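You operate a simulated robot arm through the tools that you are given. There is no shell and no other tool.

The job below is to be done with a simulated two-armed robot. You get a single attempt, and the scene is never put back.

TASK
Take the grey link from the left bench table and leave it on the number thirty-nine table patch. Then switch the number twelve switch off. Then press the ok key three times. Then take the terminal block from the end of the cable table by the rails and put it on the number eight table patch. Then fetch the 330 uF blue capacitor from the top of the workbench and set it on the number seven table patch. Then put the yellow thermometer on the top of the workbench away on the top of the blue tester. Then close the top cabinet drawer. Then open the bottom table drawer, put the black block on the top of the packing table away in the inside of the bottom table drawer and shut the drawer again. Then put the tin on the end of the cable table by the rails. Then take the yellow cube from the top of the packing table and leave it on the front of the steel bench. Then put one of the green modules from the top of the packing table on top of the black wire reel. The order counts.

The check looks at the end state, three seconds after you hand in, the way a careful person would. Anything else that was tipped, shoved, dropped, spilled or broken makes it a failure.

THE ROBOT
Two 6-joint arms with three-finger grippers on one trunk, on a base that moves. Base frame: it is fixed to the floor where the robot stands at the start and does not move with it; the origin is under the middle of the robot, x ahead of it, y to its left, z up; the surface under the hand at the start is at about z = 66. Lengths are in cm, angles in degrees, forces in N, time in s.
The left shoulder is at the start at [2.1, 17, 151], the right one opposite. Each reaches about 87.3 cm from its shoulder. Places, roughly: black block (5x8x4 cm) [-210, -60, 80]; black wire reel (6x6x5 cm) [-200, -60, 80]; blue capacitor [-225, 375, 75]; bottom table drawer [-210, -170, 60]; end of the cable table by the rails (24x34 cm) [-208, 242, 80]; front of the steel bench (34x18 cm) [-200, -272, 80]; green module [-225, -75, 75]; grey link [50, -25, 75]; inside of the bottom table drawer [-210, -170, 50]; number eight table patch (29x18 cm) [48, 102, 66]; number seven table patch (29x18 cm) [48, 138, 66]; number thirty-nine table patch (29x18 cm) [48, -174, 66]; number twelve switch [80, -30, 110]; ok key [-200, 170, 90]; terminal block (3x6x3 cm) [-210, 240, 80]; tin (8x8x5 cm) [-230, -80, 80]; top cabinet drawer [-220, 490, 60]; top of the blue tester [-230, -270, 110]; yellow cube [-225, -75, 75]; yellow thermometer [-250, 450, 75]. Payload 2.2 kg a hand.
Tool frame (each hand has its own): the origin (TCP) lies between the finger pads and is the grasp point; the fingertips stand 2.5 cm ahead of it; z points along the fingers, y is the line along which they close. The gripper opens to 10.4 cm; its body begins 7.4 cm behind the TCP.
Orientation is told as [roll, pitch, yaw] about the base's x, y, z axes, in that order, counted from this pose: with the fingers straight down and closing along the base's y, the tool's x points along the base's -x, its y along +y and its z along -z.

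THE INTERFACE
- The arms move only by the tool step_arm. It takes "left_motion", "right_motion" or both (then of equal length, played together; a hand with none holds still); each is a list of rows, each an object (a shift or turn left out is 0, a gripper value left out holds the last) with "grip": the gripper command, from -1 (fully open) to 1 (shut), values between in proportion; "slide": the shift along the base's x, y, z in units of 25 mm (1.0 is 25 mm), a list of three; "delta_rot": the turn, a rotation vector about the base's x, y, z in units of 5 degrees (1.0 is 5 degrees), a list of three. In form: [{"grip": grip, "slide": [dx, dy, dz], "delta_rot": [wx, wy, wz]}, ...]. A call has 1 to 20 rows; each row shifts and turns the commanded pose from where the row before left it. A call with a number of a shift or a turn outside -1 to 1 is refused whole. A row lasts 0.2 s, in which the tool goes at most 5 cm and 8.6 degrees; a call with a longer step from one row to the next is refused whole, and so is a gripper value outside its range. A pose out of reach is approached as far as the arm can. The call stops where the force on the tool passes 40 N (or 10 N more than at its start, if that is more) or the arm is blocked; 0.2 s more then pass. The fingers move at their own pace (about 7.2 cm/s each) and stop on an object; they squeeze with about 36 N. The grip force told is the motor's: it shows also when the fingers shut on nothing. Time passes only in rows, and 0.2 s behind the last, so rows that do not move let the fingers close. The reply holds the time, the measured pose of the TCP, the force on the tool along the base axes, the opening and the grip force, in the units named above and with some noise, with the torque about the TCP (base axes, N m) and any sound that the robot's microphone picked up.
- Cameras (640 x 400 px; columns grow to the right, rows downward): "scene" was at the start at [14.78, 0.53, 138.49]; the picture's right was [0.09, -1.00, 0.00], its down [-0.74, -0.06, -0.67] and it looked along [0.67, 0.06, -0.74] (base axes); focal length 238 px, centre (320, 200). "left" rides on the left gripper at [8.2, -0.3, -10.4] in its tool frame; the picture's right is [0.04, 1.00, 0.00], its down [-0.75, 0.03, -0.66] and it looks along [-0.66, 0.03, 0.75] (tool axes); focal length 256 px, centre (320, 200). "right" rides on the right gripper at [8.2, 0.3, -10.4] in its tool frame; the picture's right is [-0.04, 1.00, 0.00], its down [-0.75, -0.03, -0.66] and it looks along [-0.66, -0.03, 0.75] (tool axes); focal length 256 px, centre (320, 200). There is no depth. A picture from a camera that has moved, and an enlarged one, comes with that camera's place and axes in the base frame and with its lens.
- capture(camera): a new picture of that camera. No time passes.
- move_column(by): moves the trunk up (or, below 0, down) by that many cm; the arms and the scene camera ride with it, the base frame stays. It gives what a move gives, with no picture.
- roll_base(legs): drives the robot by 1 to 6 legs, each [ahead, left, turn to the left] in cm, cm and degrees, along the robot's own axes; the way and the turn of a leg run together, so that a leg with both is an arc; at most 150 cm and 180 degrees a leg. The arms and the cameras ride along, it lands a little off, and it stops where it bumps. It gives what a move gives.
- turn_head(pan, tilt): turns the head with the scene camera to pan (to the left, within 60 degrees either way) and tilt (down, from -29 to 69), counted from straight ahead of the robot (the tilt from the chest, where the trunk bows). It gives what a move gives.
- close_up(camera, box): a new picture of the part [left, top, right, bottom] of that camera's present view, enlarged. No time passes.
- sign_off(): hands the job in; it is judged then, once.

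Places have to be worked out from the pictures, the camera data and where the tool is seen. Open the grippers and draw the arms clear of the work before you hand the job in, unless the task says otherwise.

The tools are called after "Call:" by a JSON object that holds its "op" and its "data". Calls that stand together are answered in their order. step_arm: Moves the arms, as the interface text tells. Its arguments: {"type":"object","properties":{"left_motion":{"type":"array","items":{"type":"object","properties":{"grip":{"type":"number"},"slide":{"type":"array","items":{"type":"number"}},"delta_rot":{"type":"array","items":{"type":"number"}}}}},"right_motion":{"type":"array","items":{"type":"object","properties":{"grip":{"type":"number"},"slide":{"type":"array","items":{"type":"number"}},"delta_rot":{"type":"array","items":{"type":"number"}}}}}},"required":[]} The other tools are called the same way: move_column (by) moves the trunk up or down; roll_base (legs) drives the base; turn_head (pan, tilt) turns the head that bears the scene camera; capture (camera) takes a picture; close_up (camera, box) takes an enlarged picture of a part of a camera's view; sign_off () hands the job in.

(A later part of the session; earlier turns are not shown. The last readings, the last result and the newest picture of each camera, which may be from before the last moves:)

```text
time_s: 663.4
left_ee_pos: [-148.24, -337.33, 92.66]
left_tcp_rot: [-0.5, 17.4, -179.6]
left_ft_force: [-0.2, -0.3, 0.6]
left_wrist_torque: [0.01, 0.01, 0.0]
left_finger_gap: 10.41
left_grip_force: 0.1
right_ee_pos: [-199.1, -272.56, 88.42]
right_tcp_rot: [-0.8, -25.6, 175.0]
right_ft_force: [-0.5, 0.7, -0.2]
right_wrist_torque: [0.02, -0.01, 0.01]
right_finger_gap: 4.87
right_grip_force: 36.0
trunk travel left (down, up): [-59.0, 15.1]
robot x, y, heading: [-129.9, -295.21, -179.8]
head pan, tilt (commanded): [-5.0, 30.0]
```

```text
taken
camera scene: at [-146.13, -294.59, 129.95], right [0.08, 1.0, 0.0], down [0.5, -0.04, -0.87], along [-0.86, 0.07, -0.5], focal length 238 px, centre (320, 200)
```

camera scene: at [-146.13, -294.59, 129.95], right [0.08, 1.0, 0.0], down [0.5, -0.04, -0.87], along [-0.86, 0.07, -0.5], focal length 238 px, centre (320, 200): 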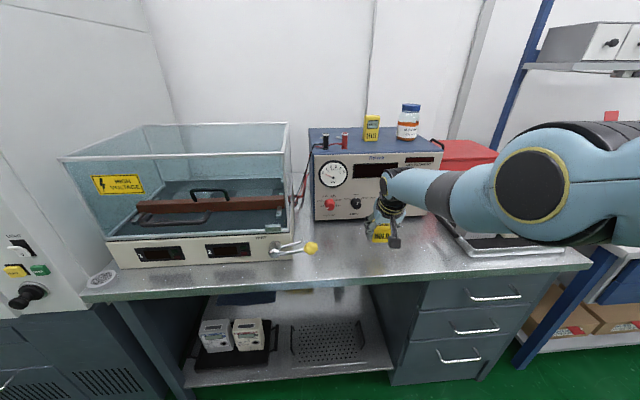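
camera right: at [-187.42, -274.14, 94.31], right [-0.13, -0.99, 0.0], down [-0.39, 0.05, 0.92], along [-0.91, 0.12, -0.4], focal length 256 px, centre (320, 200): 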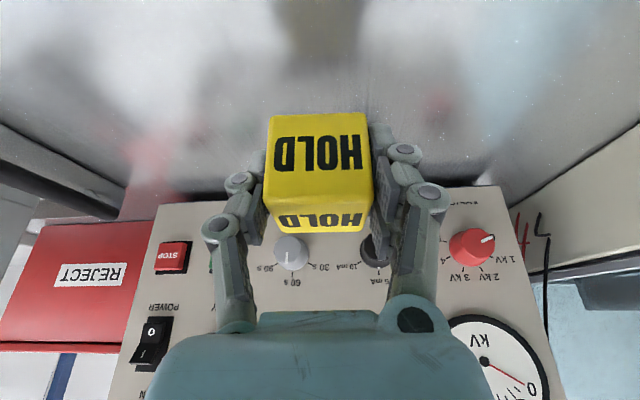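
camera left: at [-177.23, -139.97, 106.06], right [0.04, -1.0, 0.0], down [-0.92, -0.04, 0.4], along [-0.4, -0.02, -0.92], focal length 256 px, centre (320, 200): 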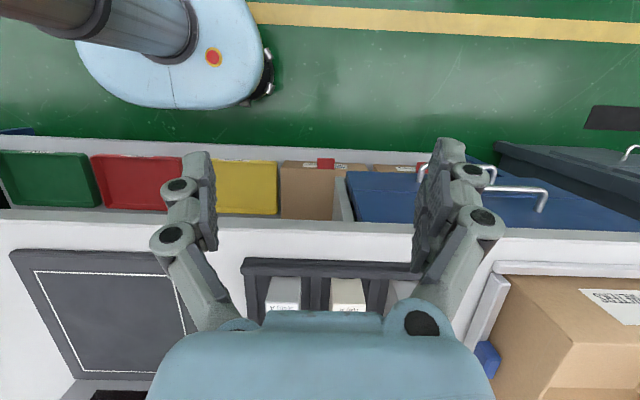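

Call:
{"op": "step_arm", "data": {"right_motion": [{"slide": [0, 0, -0.8], "grip": 1}, {"slide": [0, 0, -0.7]}, {}]}}

Call:
{"op": "step_arm", "data": {"right_motion": [{"slide": [0, 0, -0.16], "grip": 1}, {"slide": [0, 0, -0.1]}, {}]}}

Call:
{"op": "step_arm", "data": {"right_motion": [{"slide": [0, 0, -0.1], "grip": 1}, {}]}}

```text
time_s: 664.2
left_ee_pos: [-148.29, -337.34, 92.82]
left_tcp_rot: [-0.3, 17.4, -179.7]
left_ft_force: [0.7, -0.4, -0.6]
left_wrist_torque: [0.01, -0.01, 0.03]
left_finger_gap: 10.4
left_grip_force: 0.0
right_ee_pos: [-197.5, -272.66, 85.69]
right_tcp_rot: [-0.9, -25.6, 175.1]
right_ft_force: [0.7, 0.1, -1.3]
right_wrist_torque: [0.01, -0.02, 0.03]
right_finger_gap: 4.85
right_grip_force: 35.6
right hand out of reach, approached as far as the arm can: row 1, 2
trunk travel left (down, up): [-59.0, 15.1]
robot x, y, heading: [-129.99, -294.95, -179.6]
head pan, tilt (commanded): [-5.0, 30.0]
```

```text
time_s: 665.0
left_ee_pos: [-148.19, -337.44, 92.68]
left_tcp_rot: [-0.5, 17.4, -179.7]
left_ft_force: [-0.4, -0.3, 0.5]
left_wrist_torque: [-0.02, -0.02, -0.01]
left_finger_gap: 10.4
left_grip_force: 0.1
right_ee_pos: [-197.24, -272.64, 85.36]
right_tcp_rot: [-0.9, -25.6, 175.1]
right_ft_force: [0.4, 0.4, -0.7]
right_wrist_torque: [0.01, -0.02, 0.0]
right_finger_gap: 4.85
right_grip_force: 35.9
right hand out of reach, approached as far as the arm can: row 2
trunk travel left (down, up): [-59.0, 15.1]
robot x, y, heading: [-130.17, -294.73, -179.9]
head pan, tilt (commanded): [-5.0, 30.0]
```

```text
time_s: 665.6
left_ee_pos: [-148.35, -337.44, 92.55]
left_tcp_rot: [-0.5, 17.4, -179.8]
left_ft_force: [0.2, 0.7, 0.3]
left_wrist_torque: [-0.01, 0.02, -0.01]
left_finger_gap: 10.39
left_grip_force: 0.0
right_ee_pos: [-197.17, -272.6, 85.18]
right_tcp_rot: [-1.0, -25.6, 175.1]
right_ft_force: [-0.1, -0.1, -1.4]
right_wrist_torque: [0.01, -0.01, 0.01]
right_finger_gap: 4.83
right_grip_force: 36.0
trunk travel left (down, up): [-59.0, 15.1]
robot x, y, heading: [-129.95, -295.31, -179.8]
head pan, tilt (commanded): [-5.0, 30.0]
```

The arm is at its limit, so I lower the last centimetres with the trunk in small steps.

Call:
{"op": "move_column", "data": {"by": -1.2}}

Call:
{"op": "move_column", "data": {"by": -0.3}}

Call:
{"op": "move_column", "data": {"by": -0.2}}

Call:
{"op": "close_up", "data": {"camera": "scene", "box": [350, 200, 420, 260]}}

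```text
time_s: 666.2
left_ee_pos: [-148.27, -337.47, 91.48]
left_tcp_rot: [-0.5, 17.3, -179.6]
left_ft_force: [0.2, -0.1, 0.5]
left_wrist_torque: [0.02, 0.0, -0.05]
left_finger_gap: 10.39
left_grip_force: 0.1
right_ee_pos: [-197.07, -272.69, 83.92]
right_tcp_rot: [-0.9, -25.7, 175.0]
right_ft_force: [0.8, -0.2, -2.0]
right_wrist_torque: [0.02, 0.0, -0.03]
right_finger_gap: 4.85
right_grip_force: 36.7
trunk travel left (down, up): [-57.8, 16.3]
robot x, y, heading: [-130.18, -295.24, -179.8]
head pan, tilt (commanded): [-5.0, 30.0]
```

```text
time_s: 666.8
left_ee_pos: [-148.25, -337.3, 91.23]
left_tcp_rot: [-0.5, 17.4, -179.7]
left_ft_force: [0.2, 0.2, 0.1]
left_wrist_torque: [0.01, 0.0, 0.01]
left_finger_gap: 10.37
left_grip_force: 0.0
right_ee_pos: [-197.13, -272.59, 83.58]
right_tcp_rot: [-0.9, -25.6, 175.0]
right_ft_force: [0.0, -0.4, -2.0]
right_wrist_torque: [0.01, -0.03, 0.01]
right_finger_gap: 4.85
right_grip_force: 35.9
trunk travel left (down, up): [-57.5, 16.6]
robot x, y, heading: [-129.82, -294.84, -179.7]
head pan, tilt (commanded): [-5.0, 30.0]
```

```text
time_s: 667.3
left_ee_pos: [-148.29, -337.49, 90.97]
left_tcp_rot: [-0.5, 17.4, -179.7]
left_ft_force: [-0.8, 0.0, -0.8]
left_wrist_torque: [0.0, -0.03, -0.01]
left_finger_gap: 10.42
left_grip_force: 0.0
right_ee_pos: [-197.13, -272.67, 83.31]
right_tcp_rot: [-0.9, -25.8, 175.0]
right_ft_force: [-0.2, 0.2, 2.5]
right_wrist_torque: [-0.08, -0.05, 0.0]
right_finger_gap: 4.88
right_grip_force: 35.9
trunk travel left (down, up): [-57.3, 16.8]
robot x, y, heading: [-129.69, -295.22, -179.8]
head pan, tilt (commanded): [-5.0, 30.0]
```

```text
6.67 times, centred on (385, 230) of scene
camera zoom: at [-146.12, -294.6, 128.24], right [0.08, 1.0, 0.0], down [0.5, -0.04, -0.87], along [-0.86, 0.07, -0.5], focal length 1584 px, centre (-113, 0)
```

zoom: 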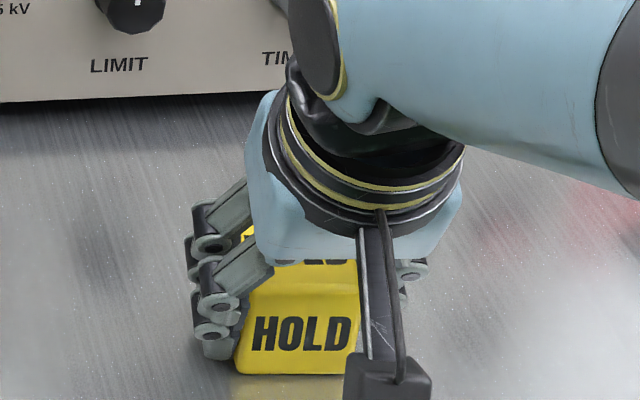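

The cube touches the bench (2.5 N). I open and rise by the trunk.

Call:
{"op": "step_arm", "data": {"right_motion": [{"grip": -0.2}, {"grip": -0.5}, {"grip": -0.5}, {"grip": -0.5}]}}

Call:
{"op": "move_column", "data": {"by": 13}}

Call:
{"op": "roll_base", "data": {"legs": [[-30, 0, 0]]}}

Call:
{"op": "capture", "data": {"camera": "scene"}}

Call:
{"op": "close_up", "data": {"camera": "scene", "box": [280, 120, 460, 260]}}

```text
time_s: 668.3
left_ee_pos: [-148.13, -337.3, 90.91]
left_tcp_rot: [-0.4, 17.4, -179.7]
left_ft_force: [0.3, 0.5, 0.9]
left_wrist_torque: [0.0, 0.0, 0.01]
left_finger_gap: 10.42
left_grip_force: 0.1
right_ee_pos: [-197.15, -272.63, 83.33]
right_tcp_rot: [-0.9, -25.6, 175.1]
right_ft_force: [-0.6, -0.1, -0.3]
right_wrist_torque: [0.0, 0.0, 0.03]
right_finger_gap: 7.81
right_grip_force: 0.1
trunk travel left (down, up): [-57.3, 16.8]
robot x, y, heading: [-129.99, -295.48, -179.8]
head pan, tilt (commanded): [-5.0, 30.0]
```

```text
time_s: 669.9
left_ee_pos: [-148.31, -337.39, 103.86]
left_tcp_rot: [-0.5, 17.4, -179.6]
left_ft_force: [-0.4, 1.3, -0.4]
left_wrist_torque: [0.02, 0.0, 0.02]
left_finger_gap: 10.39
left_grip_force: 0.1
right_ee_pos: [-196.95, -272.53, 96.37]
right_tcp_rot: [-0.9, -25.7, 175.1]
right_ft_force: [0.8, 0.3, -0.2]
right_wrist_torque: [0.01, -0.02, 0.01]
right_finger_gap: 7.81
right_grip_force: 0.1
trunk travel left (down, up): [-70.3, 3.8]
robot x, y, heading: [-129.69, -295.36, -179.7]
head pan, tilt (commanded): [-5.0, 30.0]
```

```text
time_s: 671.9
left_ee_pos: [-118.56, -337.31, 103.94]
left_tcp_rot: [-0.5, 17.4, -179.2]
left_ft_force: [-0.1, 0.1, 0.4]
left_wrist_torque: [0.01, 0.03, -0.03]
left_finger_gap: 10.43
left_grip_force: 0.0
right_ee_pos: [-168.06, -273.03, 96.41]
right_tcp_rot: [-0.9, -25.7, 175.5]
right_ft_force: [0.5, 1.1, -0.3]
right_wrist_torque: [-0.01, 0.04, 0.0]
right_finger_gap: 7.81
right_grip_force: 0.0
trunk travel left (down, up): [-70.3, 3.8]
robot x, y, heading: [-101.04, -294.87, -179.4]
head pan, tilt (commanded): [-5.0, 30.0]
```

```text
taken
camera scene: at [-116.78, -294.44, 141.28], right [0.07, 1.0, 0.0], down [0.5, -0.04, -0.87], along [-0.86, 0.06, -0.5], focal length 238 px, centre (320, 200)
```

scene: 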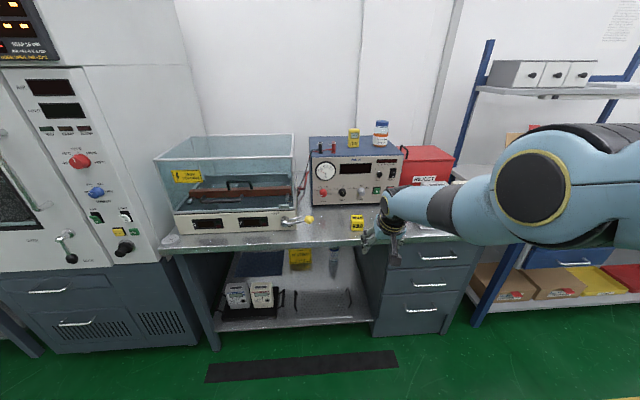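

```text
2.86 times, centred on (370, 190) of scene
camera zoom: at [-116.78, -294.44, 141.28], right [0.07, 1.0, 0.0], down [0.5, -0.04, -0.87], along [-0.86, 0.06, -0.5], focal length 679 px, centre (177, 229)
```

zoom: 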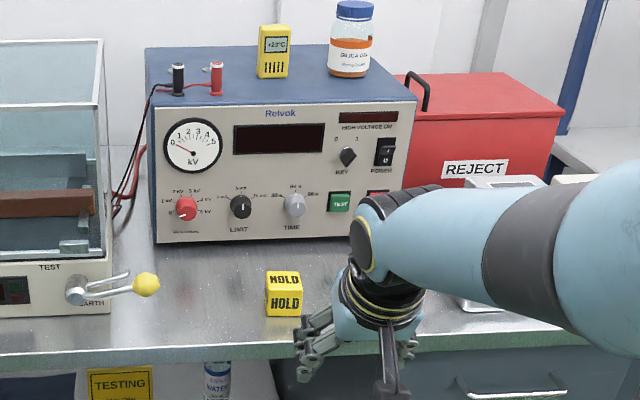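

The cube stands on the front of the steel bench. Last, a green module onto the reel: I turn the hand straight down and drive to the packing table.

Call:
{"op": "step_arm", "data": {"right_motion": [{"delta_rot": [0.06, -1, 0], "slide": [0.3, 0, 0]}, {"delta_rot": [0.06, -1, 0], "slide": [0.3, 0, 0]}, {"delta_rot": [0.06, -1, 0], "slide": [0.3, 0, 0]}, {"delta_rot": [0.06, -1, 0], "slide": [0.3, 0, 0]}, {"delta_rot": [0.06, -1, 0]}, {"delta_rot": [0, 0, 0.8]}, {}]}}

Call:
{"op": "roll_base", "data": {"legs": [[0, 0, -0.6], [0, -100, 0], [0, -92, 0]]}}

Call:
{"op": "capture", "data": {"camera": "scene"}}

Call:
{"op": "capture", "data": {"camera": "right"}}

```text
time_s: 673.5
left_ee_pos: [-118.66, -337.26, 103.89]
left_tcp_rot: [-0.5, 17.4, -179.2]
left_ft_force: [0.0, 0.3, -0.2]
left_wrist_torque: [0.0, 0.01, 0.05]
left_finger_gap: 10.4
left_grip_force: 0.1
right_ee_pos: [-161.39, -272.8, 98.44]
right_tcp_rot: [-4.1, -0.7, -179.6]
right_ft_force: [1.0, 0.1, -0.4]
right_wrist_torque: [-0.03, 0.0, 0.01]
right_finger_gap: 7.83
right_grip_force: 0.1
right hand out of reach, approached as far as the arm can: row 1, 2, 3, 4, 5
trunk travel left (down, up): [-70.3, 3.8]
robot x, y, heading: [-100.7, -294.71, -179.2]
head pan, tilt (commanded): [-5.0, 30.0]
```

```text
time_s: 683.3
left_ee_pos: [-119.26, -148.03, 104.04]
left_tcp_rot: [-0.4, 17.4, 179.7]
left_ft_force: [0.5, 0.7, -0.1]
left_wrist_torque: [0.0, 0.0, 0.02]
left_finger_gap: 10.41
left_grip_force: 0.0
right_ee_pos: [-160.68, -82.79, 98.47]
right_tcp_rot: [-4.2, -0.7, 179.2]
right_ft_force: [0.0, 0.5, 0.1]
right_wrist_torque: [0.0, -0.02, 0.01]
right_finger_gap: 7.81
right_grip_force: 0.1
trunk travel left (down, up): [-70.3, 3.8]
robot x, y, heading: [-100.41, -106.01, 179.8]
head pan, tilt (commanded): [-5.0, 30.0]
```

```text
taken
camera scene: at [-116.66, -105.31, 141.28], right [0.09, 1.0, 0.0], down [0.5, -0.05, -0.87], along [-0.86, 0.08, -0.5], focal length 238 px, centre (320, 200)
```

scene: 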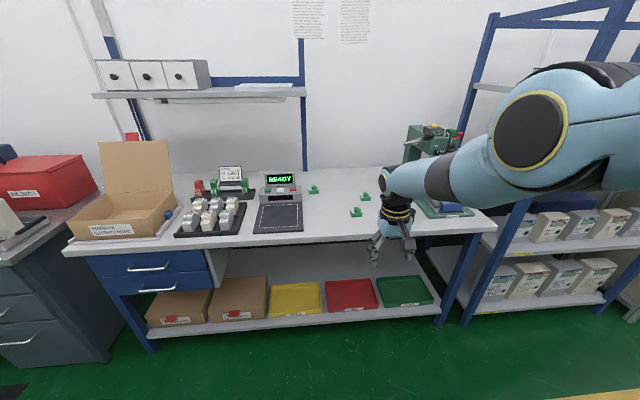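

```text
taken
camera right: at [-152.57, -83.96, 108.56], right [-0.05, -1.0, -0.07], down [-0.74, -0.01, 0.67], along [-0.67, 0.09, -0.74], focal length 256 px, centre (320, 200)
```

right: 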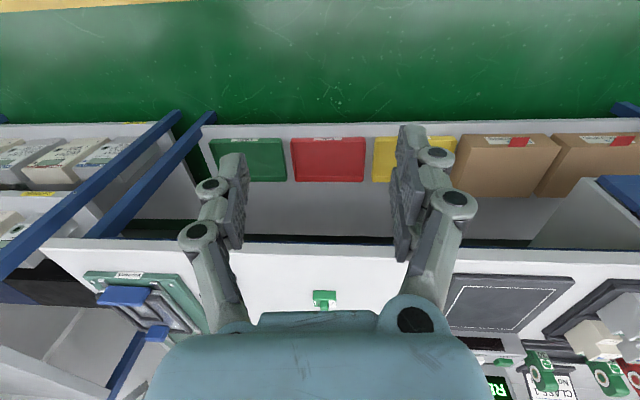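

The front module is at about (-205.5, -80.3). I level the hand's small roll, drive over the module, and lower the trunk part way to look.

Call:
{"op": "step_arm", "data": {"right_motion": [{"delta_rot": [-0.84, 0, 0]}, {}]}}

Call:
{"op": "roll_base", "data": {"legs": [[43.5, -2.5, 0]]}}

Call:
{"op": "move_column", "data": {"by": -7}}

Call:
{"op": "capture", "data": {"camera": "right"}}

Call:
{"op": "turn_head", "data": {"pan": -10, "tilt": 40}}

Call:
{"op": "capture", "data": {"camera": "scene"}}

```text
time_s: 683.9
left_ee_pos: [-119.27, -148.13, 104.0]
left_tcp_rot: [-0.5, 17.4, 179.7]
left_ft_force: [0.7, -0.2, 0.9]
left_wrist_torque: [0.01, 0.01, 0.04]
left_finger_gap: 10.4
left_grip_force: 0.0
right_ee_pos: [-160.9, -82.79, 98.33]
right_tcp_rot: [0.0, -0.7, 179.1]
right_ft_force: [0.3, 0.6, -0.1]
right_wrist_torque: [0.01, 0.01, -0.03]
right_finger_gap: 7.79
right_grip_force: 0.1
trunk travel left (down, up): [-70.3, 3.8]
robot x, y, heading: [-100.08, -105.77, 179.8]
head pan, tilt (commanded): [-5.0, 30.0]
```

```text
time_s: 686.5
left_ee_pos: [-162.22, -145.8, 104.03]
left_tcp_rot: [-0.5, 17.4, -179.8]
left_ft_force: [-1.3, -0.2, 0.3]
left_wrist_torque: [-0.01, -0.01, 0.01]
left_finger_gap: 10.41
left_grip_force: 0.0
right_ee_pos: [-204.45, -80.86, 98.41]
right_tcp_rot: [0.0, -0.7, 179.7]
right_ft_force: [-0.4, 0.1, -0.1]
right_wrist_torque: [0.0, 0.0, -0.05]
right_finger_gap: 7.82
right_grip_force: 0.1
trunk travel left (down, up): [-70.3, 3.8]
robot x, y, heading: [-143.64, -103.23, -179.9]
head pan, tilt (commanded): [-5.0, 30.0]
```

```text
time_s: 687.6
left_ee_pos: [-162.19, -145.72, 97.06]
left_tcp_rot: [-0.5, 17.4, -179.7]
left_ft_force: [0.4, 0.1, 0.1]
left_wrist_torque: [0.01, -0.03, 0.0]
left_finger_gap: 10.41
left_grip_force: 0.0
right_ee_pos: [-204.42, -80.81, 91.33]
right_tcp_rot: [0.0, -0.7, 179.7]
right_ft_force: [0.1, -0.2, 0.4]
right_wrist_torque: [0.0, -0.01, 0.0]
right_finger_gap: 7.78
right_grip_force: 0.0
trunk travel left (down, up): [-63.3, 10.8]
robot x, y, heading: [-144.07, -103.66, -179.7]
head pan, tilt (commanded): [-5.0, 30.0]
```

```text
taken
camera right: at [-196.16, -81.18, 101.61], right [-0.05, -1.0, 0.0], down [-0.75, 0.03, 0.67], along [-0.66, 0.03, -0.75], focal length 256 px, centre (320, 200)
```

right: 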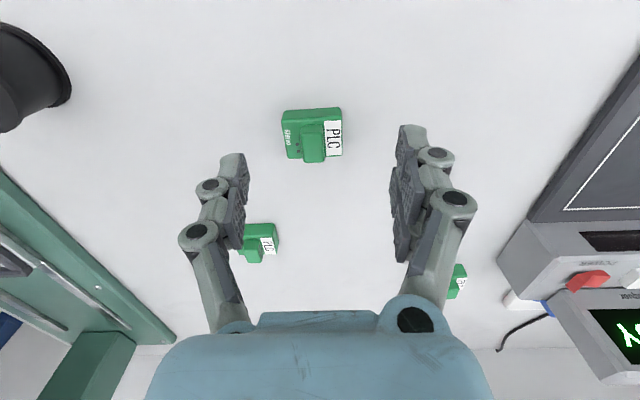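

```text
time_s: 688.3
left_ee_pos: [-162.27, -145.75, 96.89]
left_tcp_rot: [-0.4, 17.3, -179.8]
left_ft_force: [0.1, 0.1, 0.2]
left_wrist_torque: [0.01, 0.01, -0.01]
left_finger_gap: 10.41
left_grip_force: 0.0
right_ee_pos: [-204.18, -80.86, 91.38]
right_tcp_rot: [0.0, -0.7, 179.7]
right_ft_force: [0.1, -0.4, 0.1]
right_wrist_torque: [0.03, 0.03, -0.01]
right_finger_gap: 7.81
right_grip_force: 0.1
trunk travel left (down, up): [-63.3, 10.8]
robot x, y, heading: [-143.89, -103.52, -179.7]
head pan, tilt (commanded): [-10.0, 40.0]
```

```text
taken
camera scene: at [-159.4, -102.24, 132.73], right [0.17, 0.99, 0.0], down [0.63, -0.11, -0.77], along [-0.76, 0.13, -0.64], focal length 238 px, centre (320, 200)
```

scene: 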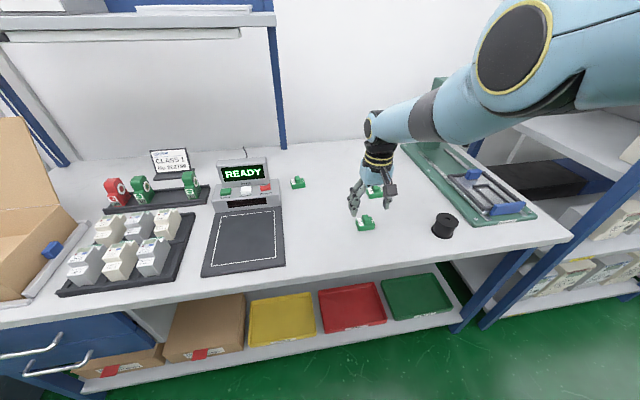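

Call:
{"op": "close_up", "data": {"camera": "right", "box": [260, 90, 370, 180]}}

Call:
{"op": "close_up", "data": {"camera": "scene", "box": [340, 190, 470, 250]}}

```text
4.44 times, centred on (315, 135) of right
camera zoom: at [-196.14, -81.18, 101.58], right [-0.05, -1.0, 0.0], down [-0.75, 0.03, 0.67], along [-0.66, 0.03, -0.75], focal length 1138 px, centre (342, 489)
```

zoom: 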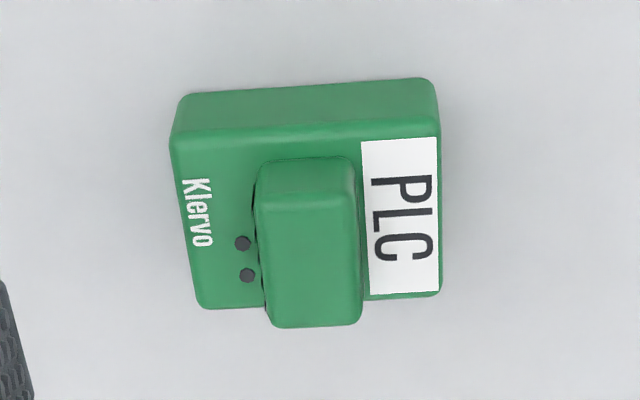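

```text
4.92 times, centred on (405, 220) of scene
camera zoom: at [-159.4, -102.24, 132.73], right [0.17, 0.99, 0.0], down [0.63, -0.11, -0.77], along [-0.76, 0.13, -0.64], focal length 1169 px, centre (-98, 102)
```

zoom: 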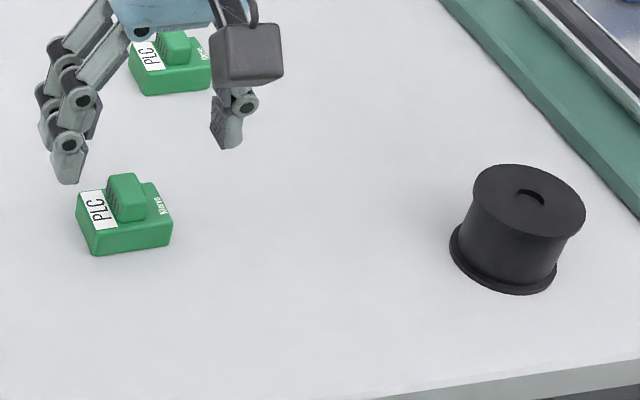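

The module's base is about 5 × 3.6 cm, centred at (-206.5, -80.1) and square to the hand. I drive 2.2 cm ahead, shift 0.7 cm right, and lower by the trunk.

Call:
{"op": "roll_base", "data": {"legs": [[2.2, -0.7, 0]]}}

Call:
{"op": "move_column", "data": {"by": -6}}

Call:
{"op": "capture", "data": {"camera": "right"}}

Call:
{"op": "close_up", "data": {"camera": "scene", "box": [320, 130, 450, 230]}}

```text
time_s: 689.1
left_ee_pos: [-164.3, -145.1, 96.88]
left_tcp_rot: [-0.6, 17.5, -179.8]
left_ft_force: [0.2, -0.1, -0.4]
left_wrist_torque: [0.05, 0.01, -0.01]
left_finger_gap: 10.41
left_grip_force: 0.0
right_ee_pos: [-206.49, -80.21, 91.4]
right_tcp_rot: [-0.1, -0.7, 179.8]
right_ft_force: [0.0, -0.5, -0.3]
right_wrist_torque: [0.02, -0.03, 0.02]
right_finger_gap: 7.82
right_grip_force: 0.1
trunk travel left (down, up): [-63.3, 10.8]
robot x, y, heading: [-145.92, -102.68, -179.7]
head pan, tilt (commanded): [-10.0, 40.0]
```

```text
time_s: 690.1
left_ee_pos: [-164.41, -145.14, 90.95]
left_tcp_rot: [-0.4, 17.4, -179.8]
left_ft_force: [0.6, 0.0, 0.5]
left_wrist_torque: [0.02, 0.0, 0.0]
left_finger_gap: 10.36
left_grip_force: 0.1
right_ee_pos: [-206.54, -80.27, 85.2]
right_tcp_rot: [0.0, -0.5, 179.7]
right_ft_force: [0.5, 0.3, -0.6]
right_wrist_torque: [-0.01, 0.02, -0.01]
right_finger_gap: 7.8
right_grip_force: 0.1
trunk travel left (down, up): [-57.3, 16.8]
robot x, y, heading: [-146.22, -102.43, -179.6]
head pan, tilt (commanded): [-10.0, 40.0]
```

```text
taken
camera right: at [-198.39, -80.58, 95.58], right [-0.04, -1.0, 0.0], down [-0.75, 0.03, 0.66], along [-0.66, 0.03, -0.75], focal length 256 px, centre (320, 200)
```

right: 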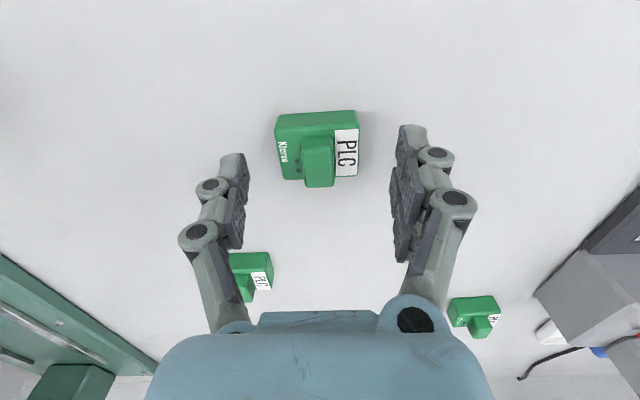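

```text
4.00 times, centred on (385, 180) of scene
camera zoom: at [-161.57, -101.58, 126.7], right [0.17, 0.99, 0.0], down [0.63, -0.11, -0.77], along [-0.75, 0.13, -0.64], focal length 950 px, centre (60, 280)
```

zoom: 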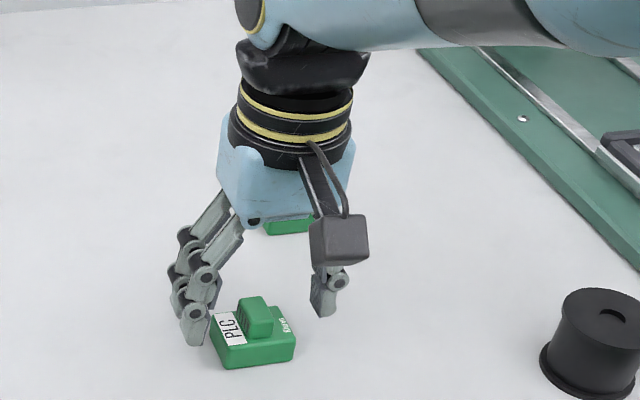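

Call:
{"op": "move_column", "data": {"by": -2.1}}

Call:
{"op": "step_arm", "data": {"right_motion": [{"grip": 0.2}, {"grip": 1}, {"grip": 1}, {"grip": 1}, {"grip": 1}]}}

Call:
{"op": "capture", "data": {"camera": "right"}}

Call:
{"op": "close_up", "data": {"camera": "scene", "box": [320, 130, 450, 230]}}

```text
time_s: 690.8
left_ee_pos: [-164.23, -145.11, 88.79]
left_tcp_rot: [-0.6, 17.4, -179.8]
left_ft_force: [0.4, 0.1, 0.2]
left_wrist_torque: [-0.04, 0.0, 0.01]
left_finger_gap: 10.4
left_grip_force: 0.1
right_ee_pos: [-206.66, -80.25, 83.21]
right_tcp_rot: [-0.1, -0.6, 179.8]
right_ft_force: [0.1, 0.2, -0.2]
right_wrist_torque: [-0.02, 0.01, 0.06]
right_finger_gap: 7.79
right_grip_force: 0.0
trunk travel left (down, up): [-55.2, 18.9]
robot x, y, heading: [-145.92, -103.05, -179.7]
head pan, tilt (commanded): [-10.0, 40.0]
```

```text
time_s: 692.0
left_ee_pos: [-164.34, -145.14, 88.84]
left_tcp_rot: [-0.6, 17.4, -179.7]
left_ft_force: [0.5, 0.4, 0.7]
left_wrist_torque: [-0.02, -0.02, 0.02]
left_finger_gap: 10.42
left_grip_force: 0.0
right_ee_pos: [-206.58, -80.3, 83.25]
right_tcp_rot: [0.0, -0.5, 179.7]
right_ft_force: [0.2, 0.4, 0.4]
right_wrist_torque: [-0.05, -0.02, -0.04]
right_finger_gap: 4.88
right_grip_force: 22.1
trunk travel left (down, up): [-55.2, 18.9]
robot x, y, heading: [-146.0, -103.01, -179.7]
head pan, tilt (commanded): [-10.0, 40.0]
```

```text
taken
camera right: at [-198.42, -80.57, 93.45], right [-0.04, -1.0, 0.0], down [-0.75, 0.03, 0.66], along [-0.66, 0.03, -0.75], focal length 256 px, centre (320, 200)
```

right: 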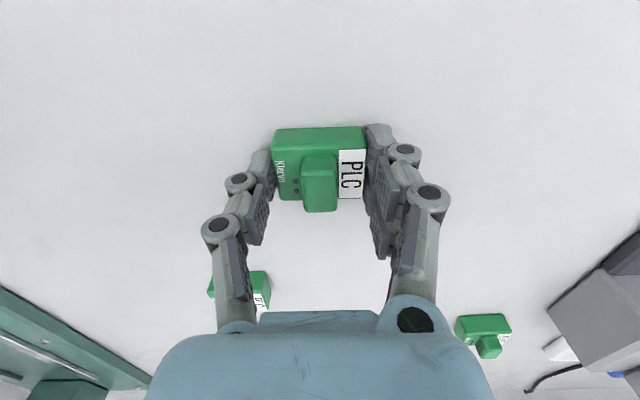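

```text
4.00 times, centred on (385, 180) of scene
camera zoom: at [-161.58, -101.59, 124.58], right [0.17, 0.99, 0.0], down [0.63, -0.11, -0.77], along [-0.75, 0.13, -0.64], focal length 950 px, centre (60, 280)
```

zoom: 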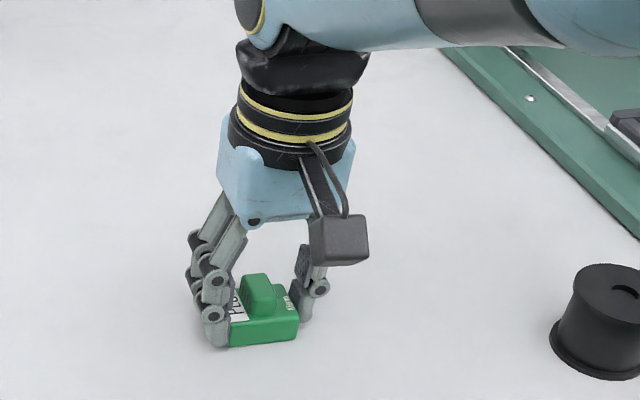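

Gripped at 4.88 cm. I lift it by the trunk and check.

Call:
{"op": "move_column", "data": {"by": 2}}

Call:
{"op": "move_column", "data": {"by": 9}}

Call:
{"op": "capture", "data": {"camera": "right"}}

Call:
{"op": "capture", "data": {"camera": "scene"}}

```text
time_s: 692.7
left_ee_pos: [-164.41, -145.13, 90.76]
left_tcp_rot: [-0.4, 17.4, -179.8]
left_ft_force: [0.5, 0.4, 0.2]
left_wrist_torque: [0.03, -0.01, -0.01]
left_finger_gap: 10.37
left_grip_force: 0.0
right_ee_pos: [-206.59, -80.24, 85.12]
right_tcp_rot: [0.0, -0.4, 179.6]
right_ft_force: [0.4, 0.2, -1.7]
right_wrist_torque: [0.01, 0.02, -0.01]
right_finger_gap: 4.86
right_grip_force: 22.1
trunk travel left (down, up): [-57.2, 16.9]
robot x, y, heading: [-145.93, -102.61, -179.6]
head pan, tilt (commanded): [-10.0, 40.0]
```

```text
time_s: 693.9
left_ee_pos: [-164.3, -144.97, 99.82]
left_tcp_rot: [-0.5, 17.4, -179.8]
left_ft_force: [0.5, 0.8, 0.3]
left_wrist_torque: [0.04, -0.01, 0.01]
left_finger_gap: 10.42
left_grip_force: 0.0
right_ee_pos: [-206.56, -80.25, 94.03]
right_tcp_rot: [0.1, -0.5, 179.7]
right_ft_force: [0.0, 0.5, -0.3]
right_wrist_torque: [0.01, -0.03, 0.02]
right_finger_gap: 4.88
right_grip_force: 21.8
trunk travel left (down, up): [-66.2, 7.9]
robot x, y, heading: [-145.89, -102.82, -179.6]
head pan, tilt (commanded): [-10.0, 40.0]
```

```text
taken
camera right: at [-198.4, -80.58, 104.41], right [-0.04, -1.0, 0.0], down [-0.75, 0.03, 0.66], along [-0.66, 0.03, -0.75], focal length 256 px, centre (320, 200)
```

right: 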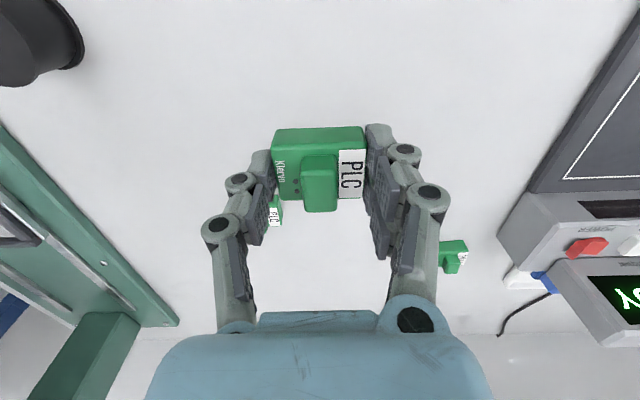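

```text
taken
camera scene: at [-161.54, -101.6, 135.62], right [0.17, 0.99, 0.0], down [0.63, -0.11, -0.77], along [-0.75, 0.13, -0.64], focal length 238 px, centre (320, 200)
```

scene: 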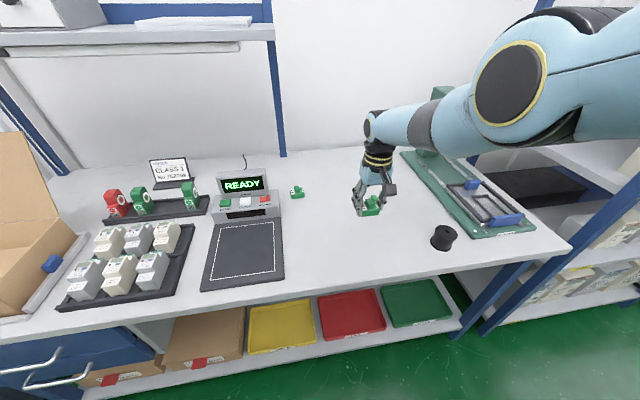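

The module is held level. I move the base back 5.8 cm and right 21.9 cm to bring it over the reel.

Call:
{"op": "roll_base", "data": {"legs": [[-5.6, 0, 0], [0, -21.7, 0]]}}

Call:
{"op": "capture", "data": {"camera": "right"}}

Call:
{"op": "capture", "data": {"camera": "scene"}}

Call:
{"op": "close_up", "data": {"camera": "scene", "box": [320, 130, 450, 260]}}

```text
time_s: 696.1
left_ee_pos: [-158.76, -124.2, 99.83]
left_tcp_rot: [-0.5, 17.5, -179.6]
left_ft_force: [1.1, 0.9, 0.2]
left_wrist_torque: [0.0, -0.04, 0.02]
left_finger_gap: 10.4
left_grip_force: 0.0
right_ee_pos: [-201.23, -59.51, 94.2]
right_tcp_rot: [0.0, -0.5, 179.9]
right_ft_force: [-0.3, 0.3, 0.1]
right_wrist_torque: [-0.02, -0.03, 0.03]
right_finger_gap: 4.85
right_grip_force: 21.5
trunk travel left (down, up): [-66.2, 7.9]
robot x, y, heading: [-140.77, -81.74, -179.1]
head pan, tilt (commanded): [-10.0, 40.0]
```

```text
taken
camera right: at [-193.08, -59.78, 104.43], right [-0.04, -1.0, 0.0], down [-0.75, 0.03, 0.66], along [-0.66, 0.03, -0.75], focal length 256 px, centre (320, 200)
```

right: 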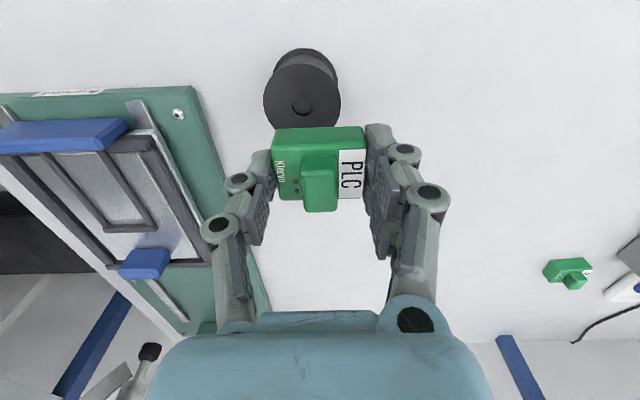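

```text
taken
camera scene: at [-156.14, -80.66, 135.63], right [0.17, 0.99, 0.0], down [0.63, -0.11, -0.77], along [-0.76, 0.13, -0.64], focal length 238 px, centre (320, 200)
```

scene: 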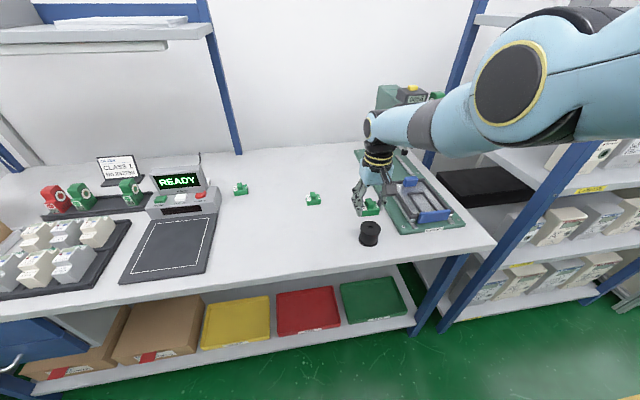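

```text
3.08 times, centred on (385, 195) of scene
camera zoom: at [-156.14, -80.66, 135.63], right [0.17, 0.99, 0.0], down [0.63, -0.11, -0.77], along [-0.76, 0.13, -0.64], focal length 731 px, centre (120, 215)
```

zoom: 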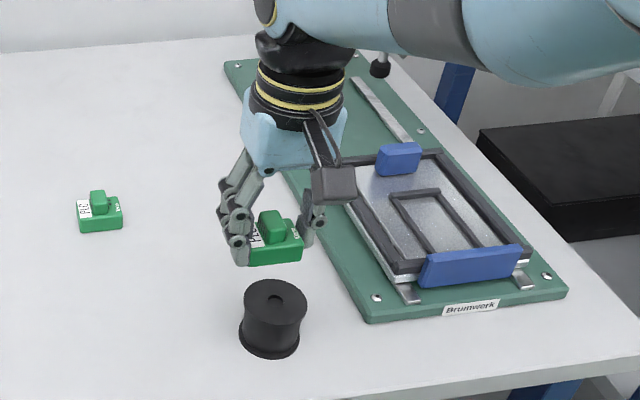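

The reel's middle is at about (-201, -58.0). I shift right 1.3 cm and lower the trunk 4.5 cm.

Call:
{"op": "roll_base", "data": {"legs": [[0, -1.3, 0]]}}

Call:
{"op": "move_column", "data": {"by": -4.3}}

Call:
{"op": "capture", "data": {"camera": "right"}}

Call:
{"op": "close_up", "data": {"camera": "scene", "box": [330, 150, 410, 240]}}

```text
time_s: 696.9
left_ee_pos: [-158.75, -122.99, 99.81]
left_tcp_rot: [-0.7, 17.4, -179.6]
left_ft_force: [1.0, -0.2, 0.5]
left_wrist_torque: [0.0, -0.03, -0.05]
left_finger_gap: 10.38
left_grip_force: 0.1
right_ee_pos: [-201.19, -58.38, 94.18]
right_tcp_rot: [0.1, -0.6, 180.0]
right_ft_force: [-0.4, 0.0, -1.1]
right_wrist_torque: [0.0, -0.01, 0.0]
right_finger_gap: 4.87
right_grip_force: 21.7
trunk travel left (down, up): [-66.2, 7.9]
robot x, y, heading: [-140.84, -80.85, -179.5]
head pan, tilt (commanded): [-10.0, 40.0]
```

```text
time_s: 697.7
left_ee_pos: [-158.83, -123.05, 95.42]
left_tcp_rot: [-0.4, 17.4, -179.6]
left_ft_force: [0.3, 0.4, -0.5]
left_wrist_torque: [0.01, -0.02, 0.04]
left_finger_gap: 10.41
left_grip_force: 0.0
right_ee_pos: [-201.28, -58.37, 89.89]
right_tcp_rot: [0.1, -0.5, 180.1]
right_ft_force: [0.2, -0.6, -0.6]
right_wrist_torque: [0.01, 0.01, -0.04]
right_finger_gap: 4.85
right_grip_force: 21.9
trunk travel left (down, up): [-61.9, 12.2]
robot x, y, heading: [-140.87, -80.58, -179.7]
head pan, tilt (commanded): [-10.0, 40.0]
```

```text
taken
camera right: at [-193.09, -58.65, 100.17], right [-0.04, -1.0, 0.0], down [-0.75, 0.03, 0.66], along [-0.66, 0.03, -0.75], focal length 256 px, centre (320, 200)
```

right: 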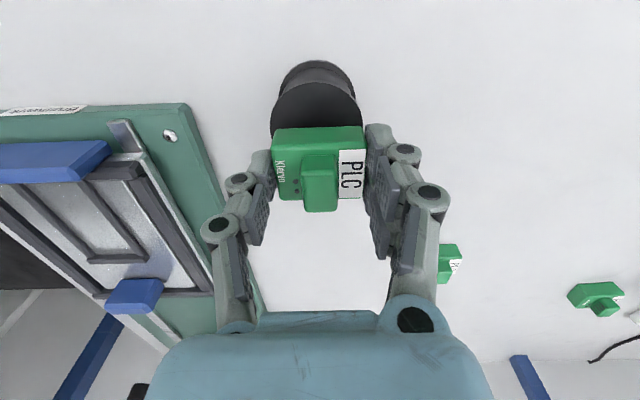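

```text
4.44 times, centred on (370, 195) of scene
camera zoom: at [-156.14, -79.49, 131.33], right [0.17, 0.99, 0.0], down [0.63, -0.11, -0.77], along [-0.76, 0.13, -0.64], focal length 1056 px, centre (98, 222)
```

zoom: 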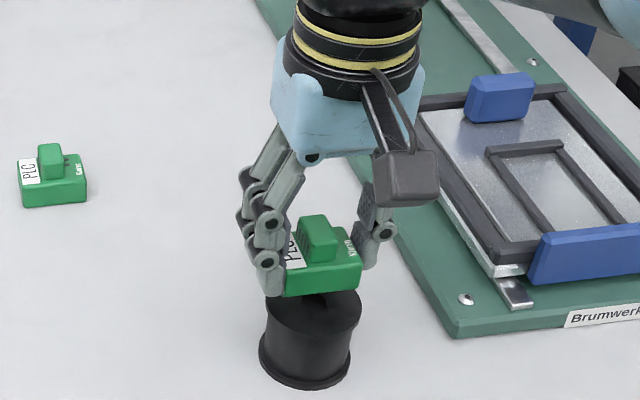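

The module is centred over the reel, about 1.6 cm above it. I lower by the trunk in small steps until it touches.

Call:
{"op": "move_column", "data": {"by": -1.1}}

Call:
{"op": "move_column", "data": {"by": -0.25}}

Call:
{"op": "move_column", "data": {"by": -0.2}}

Call:
{"op": "close_up", "data": {"camera": "scene", "box": [340, 170, 410, 240]}}

```text
time_s: 698.3
left_ee_pos: [-158.81, -122.98, 94.41]
left_tcp_rot: [-0.5, 17.4, -179.5]
left_ft_force: [0.5, 0.3, 0.1]
left_wrist_torque: [-0.01, 0.01, 0.01]
left_finger_gap: 10.4
left_grip_force: 0.1
right_ee_pos: [-201.23, -58.34, 88.74]
right_tcp_rot: [-0.1, -0.7, 180.0]
right_ft_force: [-0.3, 0.8, 0.1]
right_wrist_torque: [0.01, -0.01, -0.02]
right_finger_gap: 4.87
right_grip_force: 22.3
trunk travel left (down, up): [-60.8, 13.3]
robot x, y, heading: [-140.55, -80.58, -179.6]
head pan, tilt (commanded): [-10.0, 40.0]
```

```text
time_s: 698.8
left_ee_pos: [-158.72, -122.97, 94.29]
left_tcp_rot: [-0.6, 17.5, -179.6]
left_ft_force: [0.0, -0.5, -0.1]
left_wrist_torque: [0.01, -0.02, 0.03]
left_finger_gap: 10.39
left_grip_force: 0.0
right_ee_pos: [-201.32, -58.29, 88.59]
right_tcp_rot: [-0.1, -0.5, 180.0]
right_ft_force: [0.7, 0.0, -1.1]
right_wrist_torque: [0.04, 0.01, 0.03]
right_finger_gap: 4.86
right_grip_force: 21.6
trunk travel left (down, up): [-60.6, 13.6]
robot x, y, heading: [-140.19, -80.42, -179.5]
head pan, tilt (commanded): [-10.0, 40.0]
```

```text
time_s: 699.4
left_ee_pos: [-158.83, -122.87, 93.91]
left_tcp_rot: [-0.4, 17.4, -179.5]
left_ft_force: [-0.7, 0.5, -0.8]
left_wrist_torque: [0.0, 0.0, -0.02]
left_finger_gap: 10.41
left_grip_force: 0.0
right_ee_pos: [-201.24, -58.31, 88.37]
right_tcp_rot: [0.0, -0.5, 180.0]
right_ft_force: [0.3, 0.0, -0.4]
right_wrist_torque: [0.0, -0.01, 0.0]
right_finger_gap: 4.89
right_grip_force: 22.1
trunk travel left (down, up): [-60.4, 13.8]
robot x, y, heading: [-140.84, -80.86, -179.3]
head pan, tilt (commanded): [-10.0, 40.0]
```

```text
5.71 times, centred on (375, 205) of scene
camera zoom: at [-156.16, -79.45, 129.77], right [0.17, 0.99, 0.0], down [0.63, -0.11, -0.77], along [-0.76, 0.13, -0.64], focal length 1357 px, centre (6, 171)
```

zoom: 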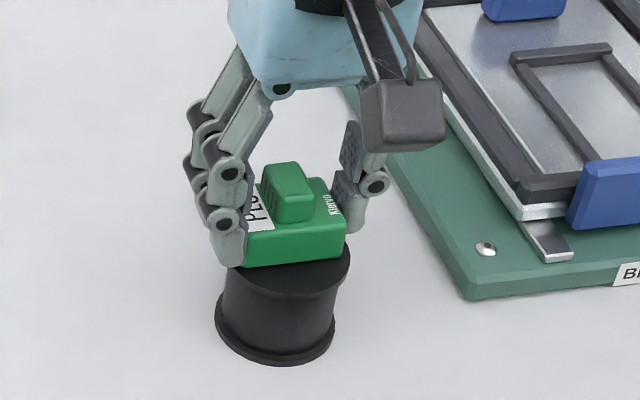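

Call:
{"op": "move_column", "data": {"by": -0.15}}

Call:
{"op": "move_column", "data": {"by": -0.15}}

Call:
{"op": "move_column", "data": {"by": -0.15}}

```text
time_s: 699.9
left_ee_pos: [-158.77, -122.98, 93.87]
left_tcp_rot: [-0.6, 17.4, -179.5]
left_ft_force: [-0.2, 0.4, 0.7]
left_wrist_torque: [0.02, 0.01, 0.03]
left_finger_gap: 10.41
left_grip_force: 0.0
right_ee_pos: [-201.23, -58.29, 88.21]
right_tcp_rot: [0.0, -0.4, 180.0]
right_ft_force: [0.2, -0.6, 0.6]
right_wrist_torque: [-0.03, -0.04, 0.01]
right_finger_gap: 4.88
right_grip_force: 21.9
trunk travel left (down, up): [-60.2, 13.9]
robot x, y, heading: [-140.57, -80.61, -179.6]
head pan, tilt (commanded): [-10.0, 40.0]
```

```text
time_s: 700.4
left_ee_pos: [-158.71, -123.0, 93.75]
left_tcp_rot: [-0.5, 17.3, -179.6]
left_ft_force: [0.7, 0.0, 0.8]
left_wrist_torque: [0.02, 0.01, 0.01]
left_finger_gap: 10.38
left_grip_force: 0.0
right_ee_pos: [-201.32, -58.19, 88.22]
right_tcp_rot: [0.0, -0.8, 180.0]
right_ft_force: [2.3, 0.1, 9.4]
right_wrist_torque: [-0.06, -0.17, 0.01]
right_finger_gap: 4.88
right_grip_force: 22.3
trunk travel left (down, up): [-60.1, 14.1]
robot x, y, heading: [-140.5, -80.51, -179.5]
head pan, tilt (commanded): [-10.0, 40.0]
```

```text
time_s: 700.9
left_ee_pos: [-158.74, -122.8, 93.54]
left_tcp_rot: [-0.5, 17.4, -179.7]
left_ft_force: [0.7, 0.5, 0.9]
left_wrist_torque: [-0.01, 0.03, -0.03]
left_finger_gap: 10.39
left_grip_force: 0.0
right_ee_pos: [-201.23, -58.34, 87.97]
right_tcp_rot: [0.1, -0.7, 180.0]
right_ft_force: [-1.2, 1.4, 14.1]
right_wrist_torque: [-0.08, -0.12, 0.05]
right_finger_gap: 4.88
right_grip_force: 22.3
trunk travel left (down, up): [-59.9, 14.2]
robot x, y, heading: [-140.93, -80.54, -179.4]
head pan, tilt (commanded): [-10.0, 40.0]
```

The module rests on the reel (14 N). I take back 0.2 cm, then open the fingers gently and rise.

Call:
{"op": "move_column", "data": {"by": 0.2}}

Call:
{"op": "step_arm", "data": {"right_motion": [{"grip": 0.05}, {"grip": 0}, {"grip": -0.1}, {"grip": -0.25}, {"grip": -0.4}, {"grip": -0.4}]}}

Call:
{"op": "capture", "data": {"camera": "right"}}

Call:
{"op": "close_up", "data": {"camera": "scene", "box": [340, 170, 410, 240]}}

```text
time_s: 701.4
left_ee_pos: [-158.78, -123.02, 93.68]
left_tcp_rot: [-0.5, 17.4, -179.6]
left_ft_force: [-0.8, 0.8, -0.2]
left_wrist_torque: [0.02, -0.02, 0.01]
left_finger_gap: 10.39
left_grip_force: 0.0
right_ee_pos: [-201.21, -58.29, 88.07]
right_tcp_rot: [0.0, -0.5, 180.0]
right_ft_force: [-1.0, 0.4, 4.7]
right_wrist_torque: [0.02, 0.14, -0.04]
right_finger_gap: 4.85
right_grip_force: 22.2
trunk travel left (down, up): [-60.1, 14.0]
robot x, y, heading: [-140.39, -80.63, -179.6]
head pan, tilt (commanded): [-10.0, 40.0]
```

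```text
time_s: 702.8
left_ee_pos: [-158.84, -122.9, 93.71]
left_tcp_rot: [-0.5, 17.3, -179.6]
left_ft_force: [1.1, 0.7, 0.1]
left_wrist_torque: [0.01, 0.01, 0.01]
left_finger_gap: 10.39
left_grip_force: 0.0
right_ee_pos: [-201.29, -58.22, 88.14]
right_tcp_rot: [0.1, -0.5, 180.0]
right_ft_force: [0.5, 0.0, -0.2]
right_wrist_torque: [0.01, 0.02, 0.0]
right_finger_gap: 7.3
right_grip_force: 0.0
trunk travel left (down, up): [-60.1, 14.0]
robot x, y, heading: [-140.76, -81.03, -179.4]
head pan, tilt (commanded): [-10.0, 40.0]
```

```text
taken
camera right: at [-193.1, -58.62, 98.35], right [-0.04, -1.0, 0.0], down [-0.75, 0.03, 0.66], along [-0.66, 0.03, -0.75], focal length 256 px, centre (320, 200)
```

right: 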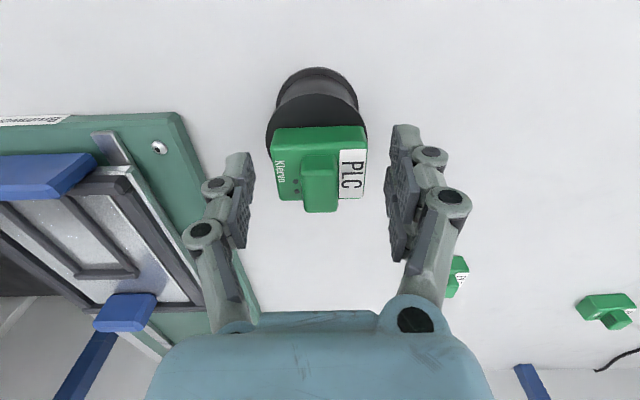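

```text
5.71 times, centred on (375, 205) of scene
camera zoom: at [-156.16, -79.46, 129.52], right [0.17, 0.99, 0.0], down [0.63, -0.11, -0.77], along [-0.76, 0.13, -0.64], focal length 1357 px, centre (6, 171)
```

zoom: 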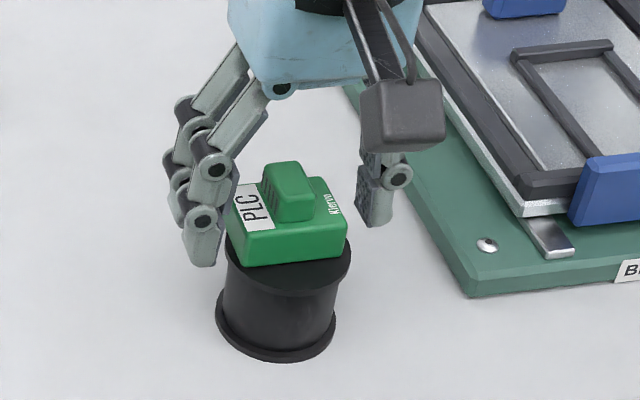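

The module stands on the reel. I rise by the trunk, back off well clear, and check the result.

Call:
{"op": "move_column", "data": {"by": 7}}

Call:
{"op": "roll_base", "data": {"legs": [[-45, 0, 0]]}}

Call:
{"op": "turn_head", "data": {"pan": -5, "tilt": 30}}

Call:
{"op": "capture", "data": {"camera": "scene"}}

Call:
{"op": "close_up", "data": {"camera": "scene", "box": [220, 120, 420, 240]}}

```text
time_s: 703.9
left_ee_pos: [-158.86, -122.97, 100.73]
left_tcp_rot: [-0.5, 17.5, -179.6]
left_ft_force: [-0.3, -0.8, 0.3]
left_wrist_torque: [-0.02, -0.01, 0.0]
left_finger_gap: 10.41
left_grip_force: 0.2
right_ee_pos: [-201.29, -58.4, 95.08]
right_tcp_rot: [0.0, -0.6, 180.0]
right_ft_force: [-0.4, -0.2, 0.0]
right_wrist_torque: [0.0, -0.01, 0.02]
right_finger_gap: 7.29
right_grip_force: 0.1
trunk travel left (down, up): [-67.1, 7.0]
robot x, y, heading: [-140.18, -80.55, -179.6]
head pan, tilt (commanded): [-10.0, 40.0]
```

```text
time_s: 706.6
left_ee_pos: [-113.11, -122.59, 100.68]
left_tcp_rot: [-0.5, 17.3, -179.8]
left_ft_force: [0.0, 0.0, -0.5]
left_wrist_torque: [0.01, 0.0, 0.0]
left_finger_gap: 10.42
left_grip_force: 0.1
right_ee_pos: [-155.47, -57.84, 95.17]
right_tcp_rot: [0.0, -0.7, 179.8]
right_ft_force: [0.0, 0.5, 0.4]
right_wrist_torque: [0.0, 0.0, 0.0]
right_finger_gap: 7.27
right_grip_force: 0.0
trunk travel left (down, up): [-67.1, 7.0]
robot x, y, heading: [-94.77, -80.1, -179.8]
head pan, tilt (commanded): [-10.0, 40.0]
```

```text
time_s: 707.4
left_ee_pos: [-113.24, -122.7, 100.66]
left_tcp_rot: [-0.5, 17.4, -179.7]
left_ft_force: [-0.4, -0.6, 0.1]
left_wrist_torque: [0.01, -0.02, -0.04]
left_finger_gap: 10.42
left_grip_force: 0.1
right_ee_pos: [-155.54, -57.71, 95.15]
right_tcp_rot: [0.0, -0.6, 179.8]
right_ft_force: [-0.9, -0.5, -0.2]
right_wrist_torque: [0.01, 0.0, -0.01]
right_finger_gap: 7.28
right_grip_force: 0.0
trunk travel left (down, up): [-67.1, 7.0]
robot x, y, heading: [-95.21, -80.18, -179.8]
head pan, tilt (commanded): [-5.0, 30.0]
```

```text
taken
camera scene: at [-111.11, -79.79, 138.06], right [0.08, 1.0, 0.0], down [0.5, -0.04, -0.87], along [-0.86, 0.07, -0.5], focal length 238 px, centre (320, 200)
```

scene: 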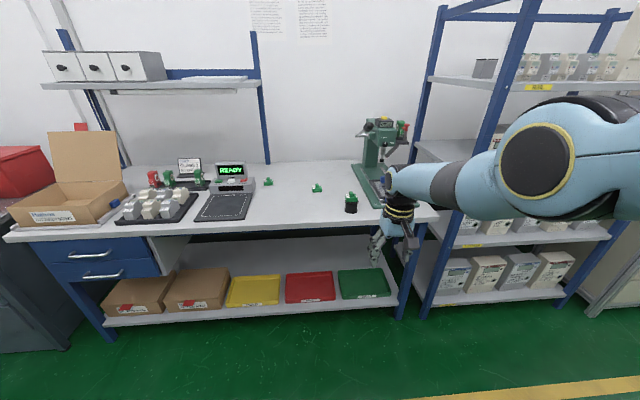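

```text
3.20 times, centred on (320, 180) of scene
camera zoom: at [-111.11, -79.79, 138.06], right [0.08, 1.0, 0.0], down [0.5, -0.04, -0.87], along [-0.86, 0.07, -0.5], focal length 760 px, centre (320, 264)
```

zoom: 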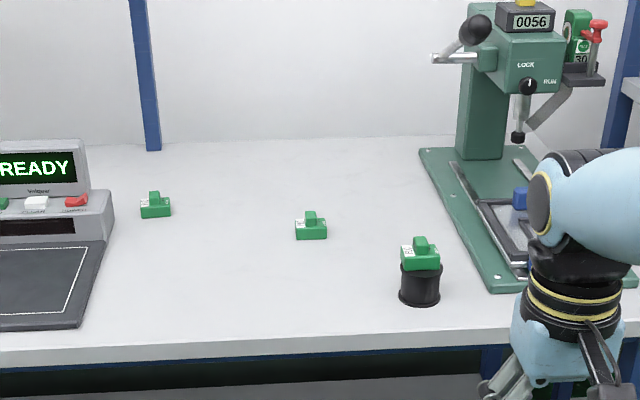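

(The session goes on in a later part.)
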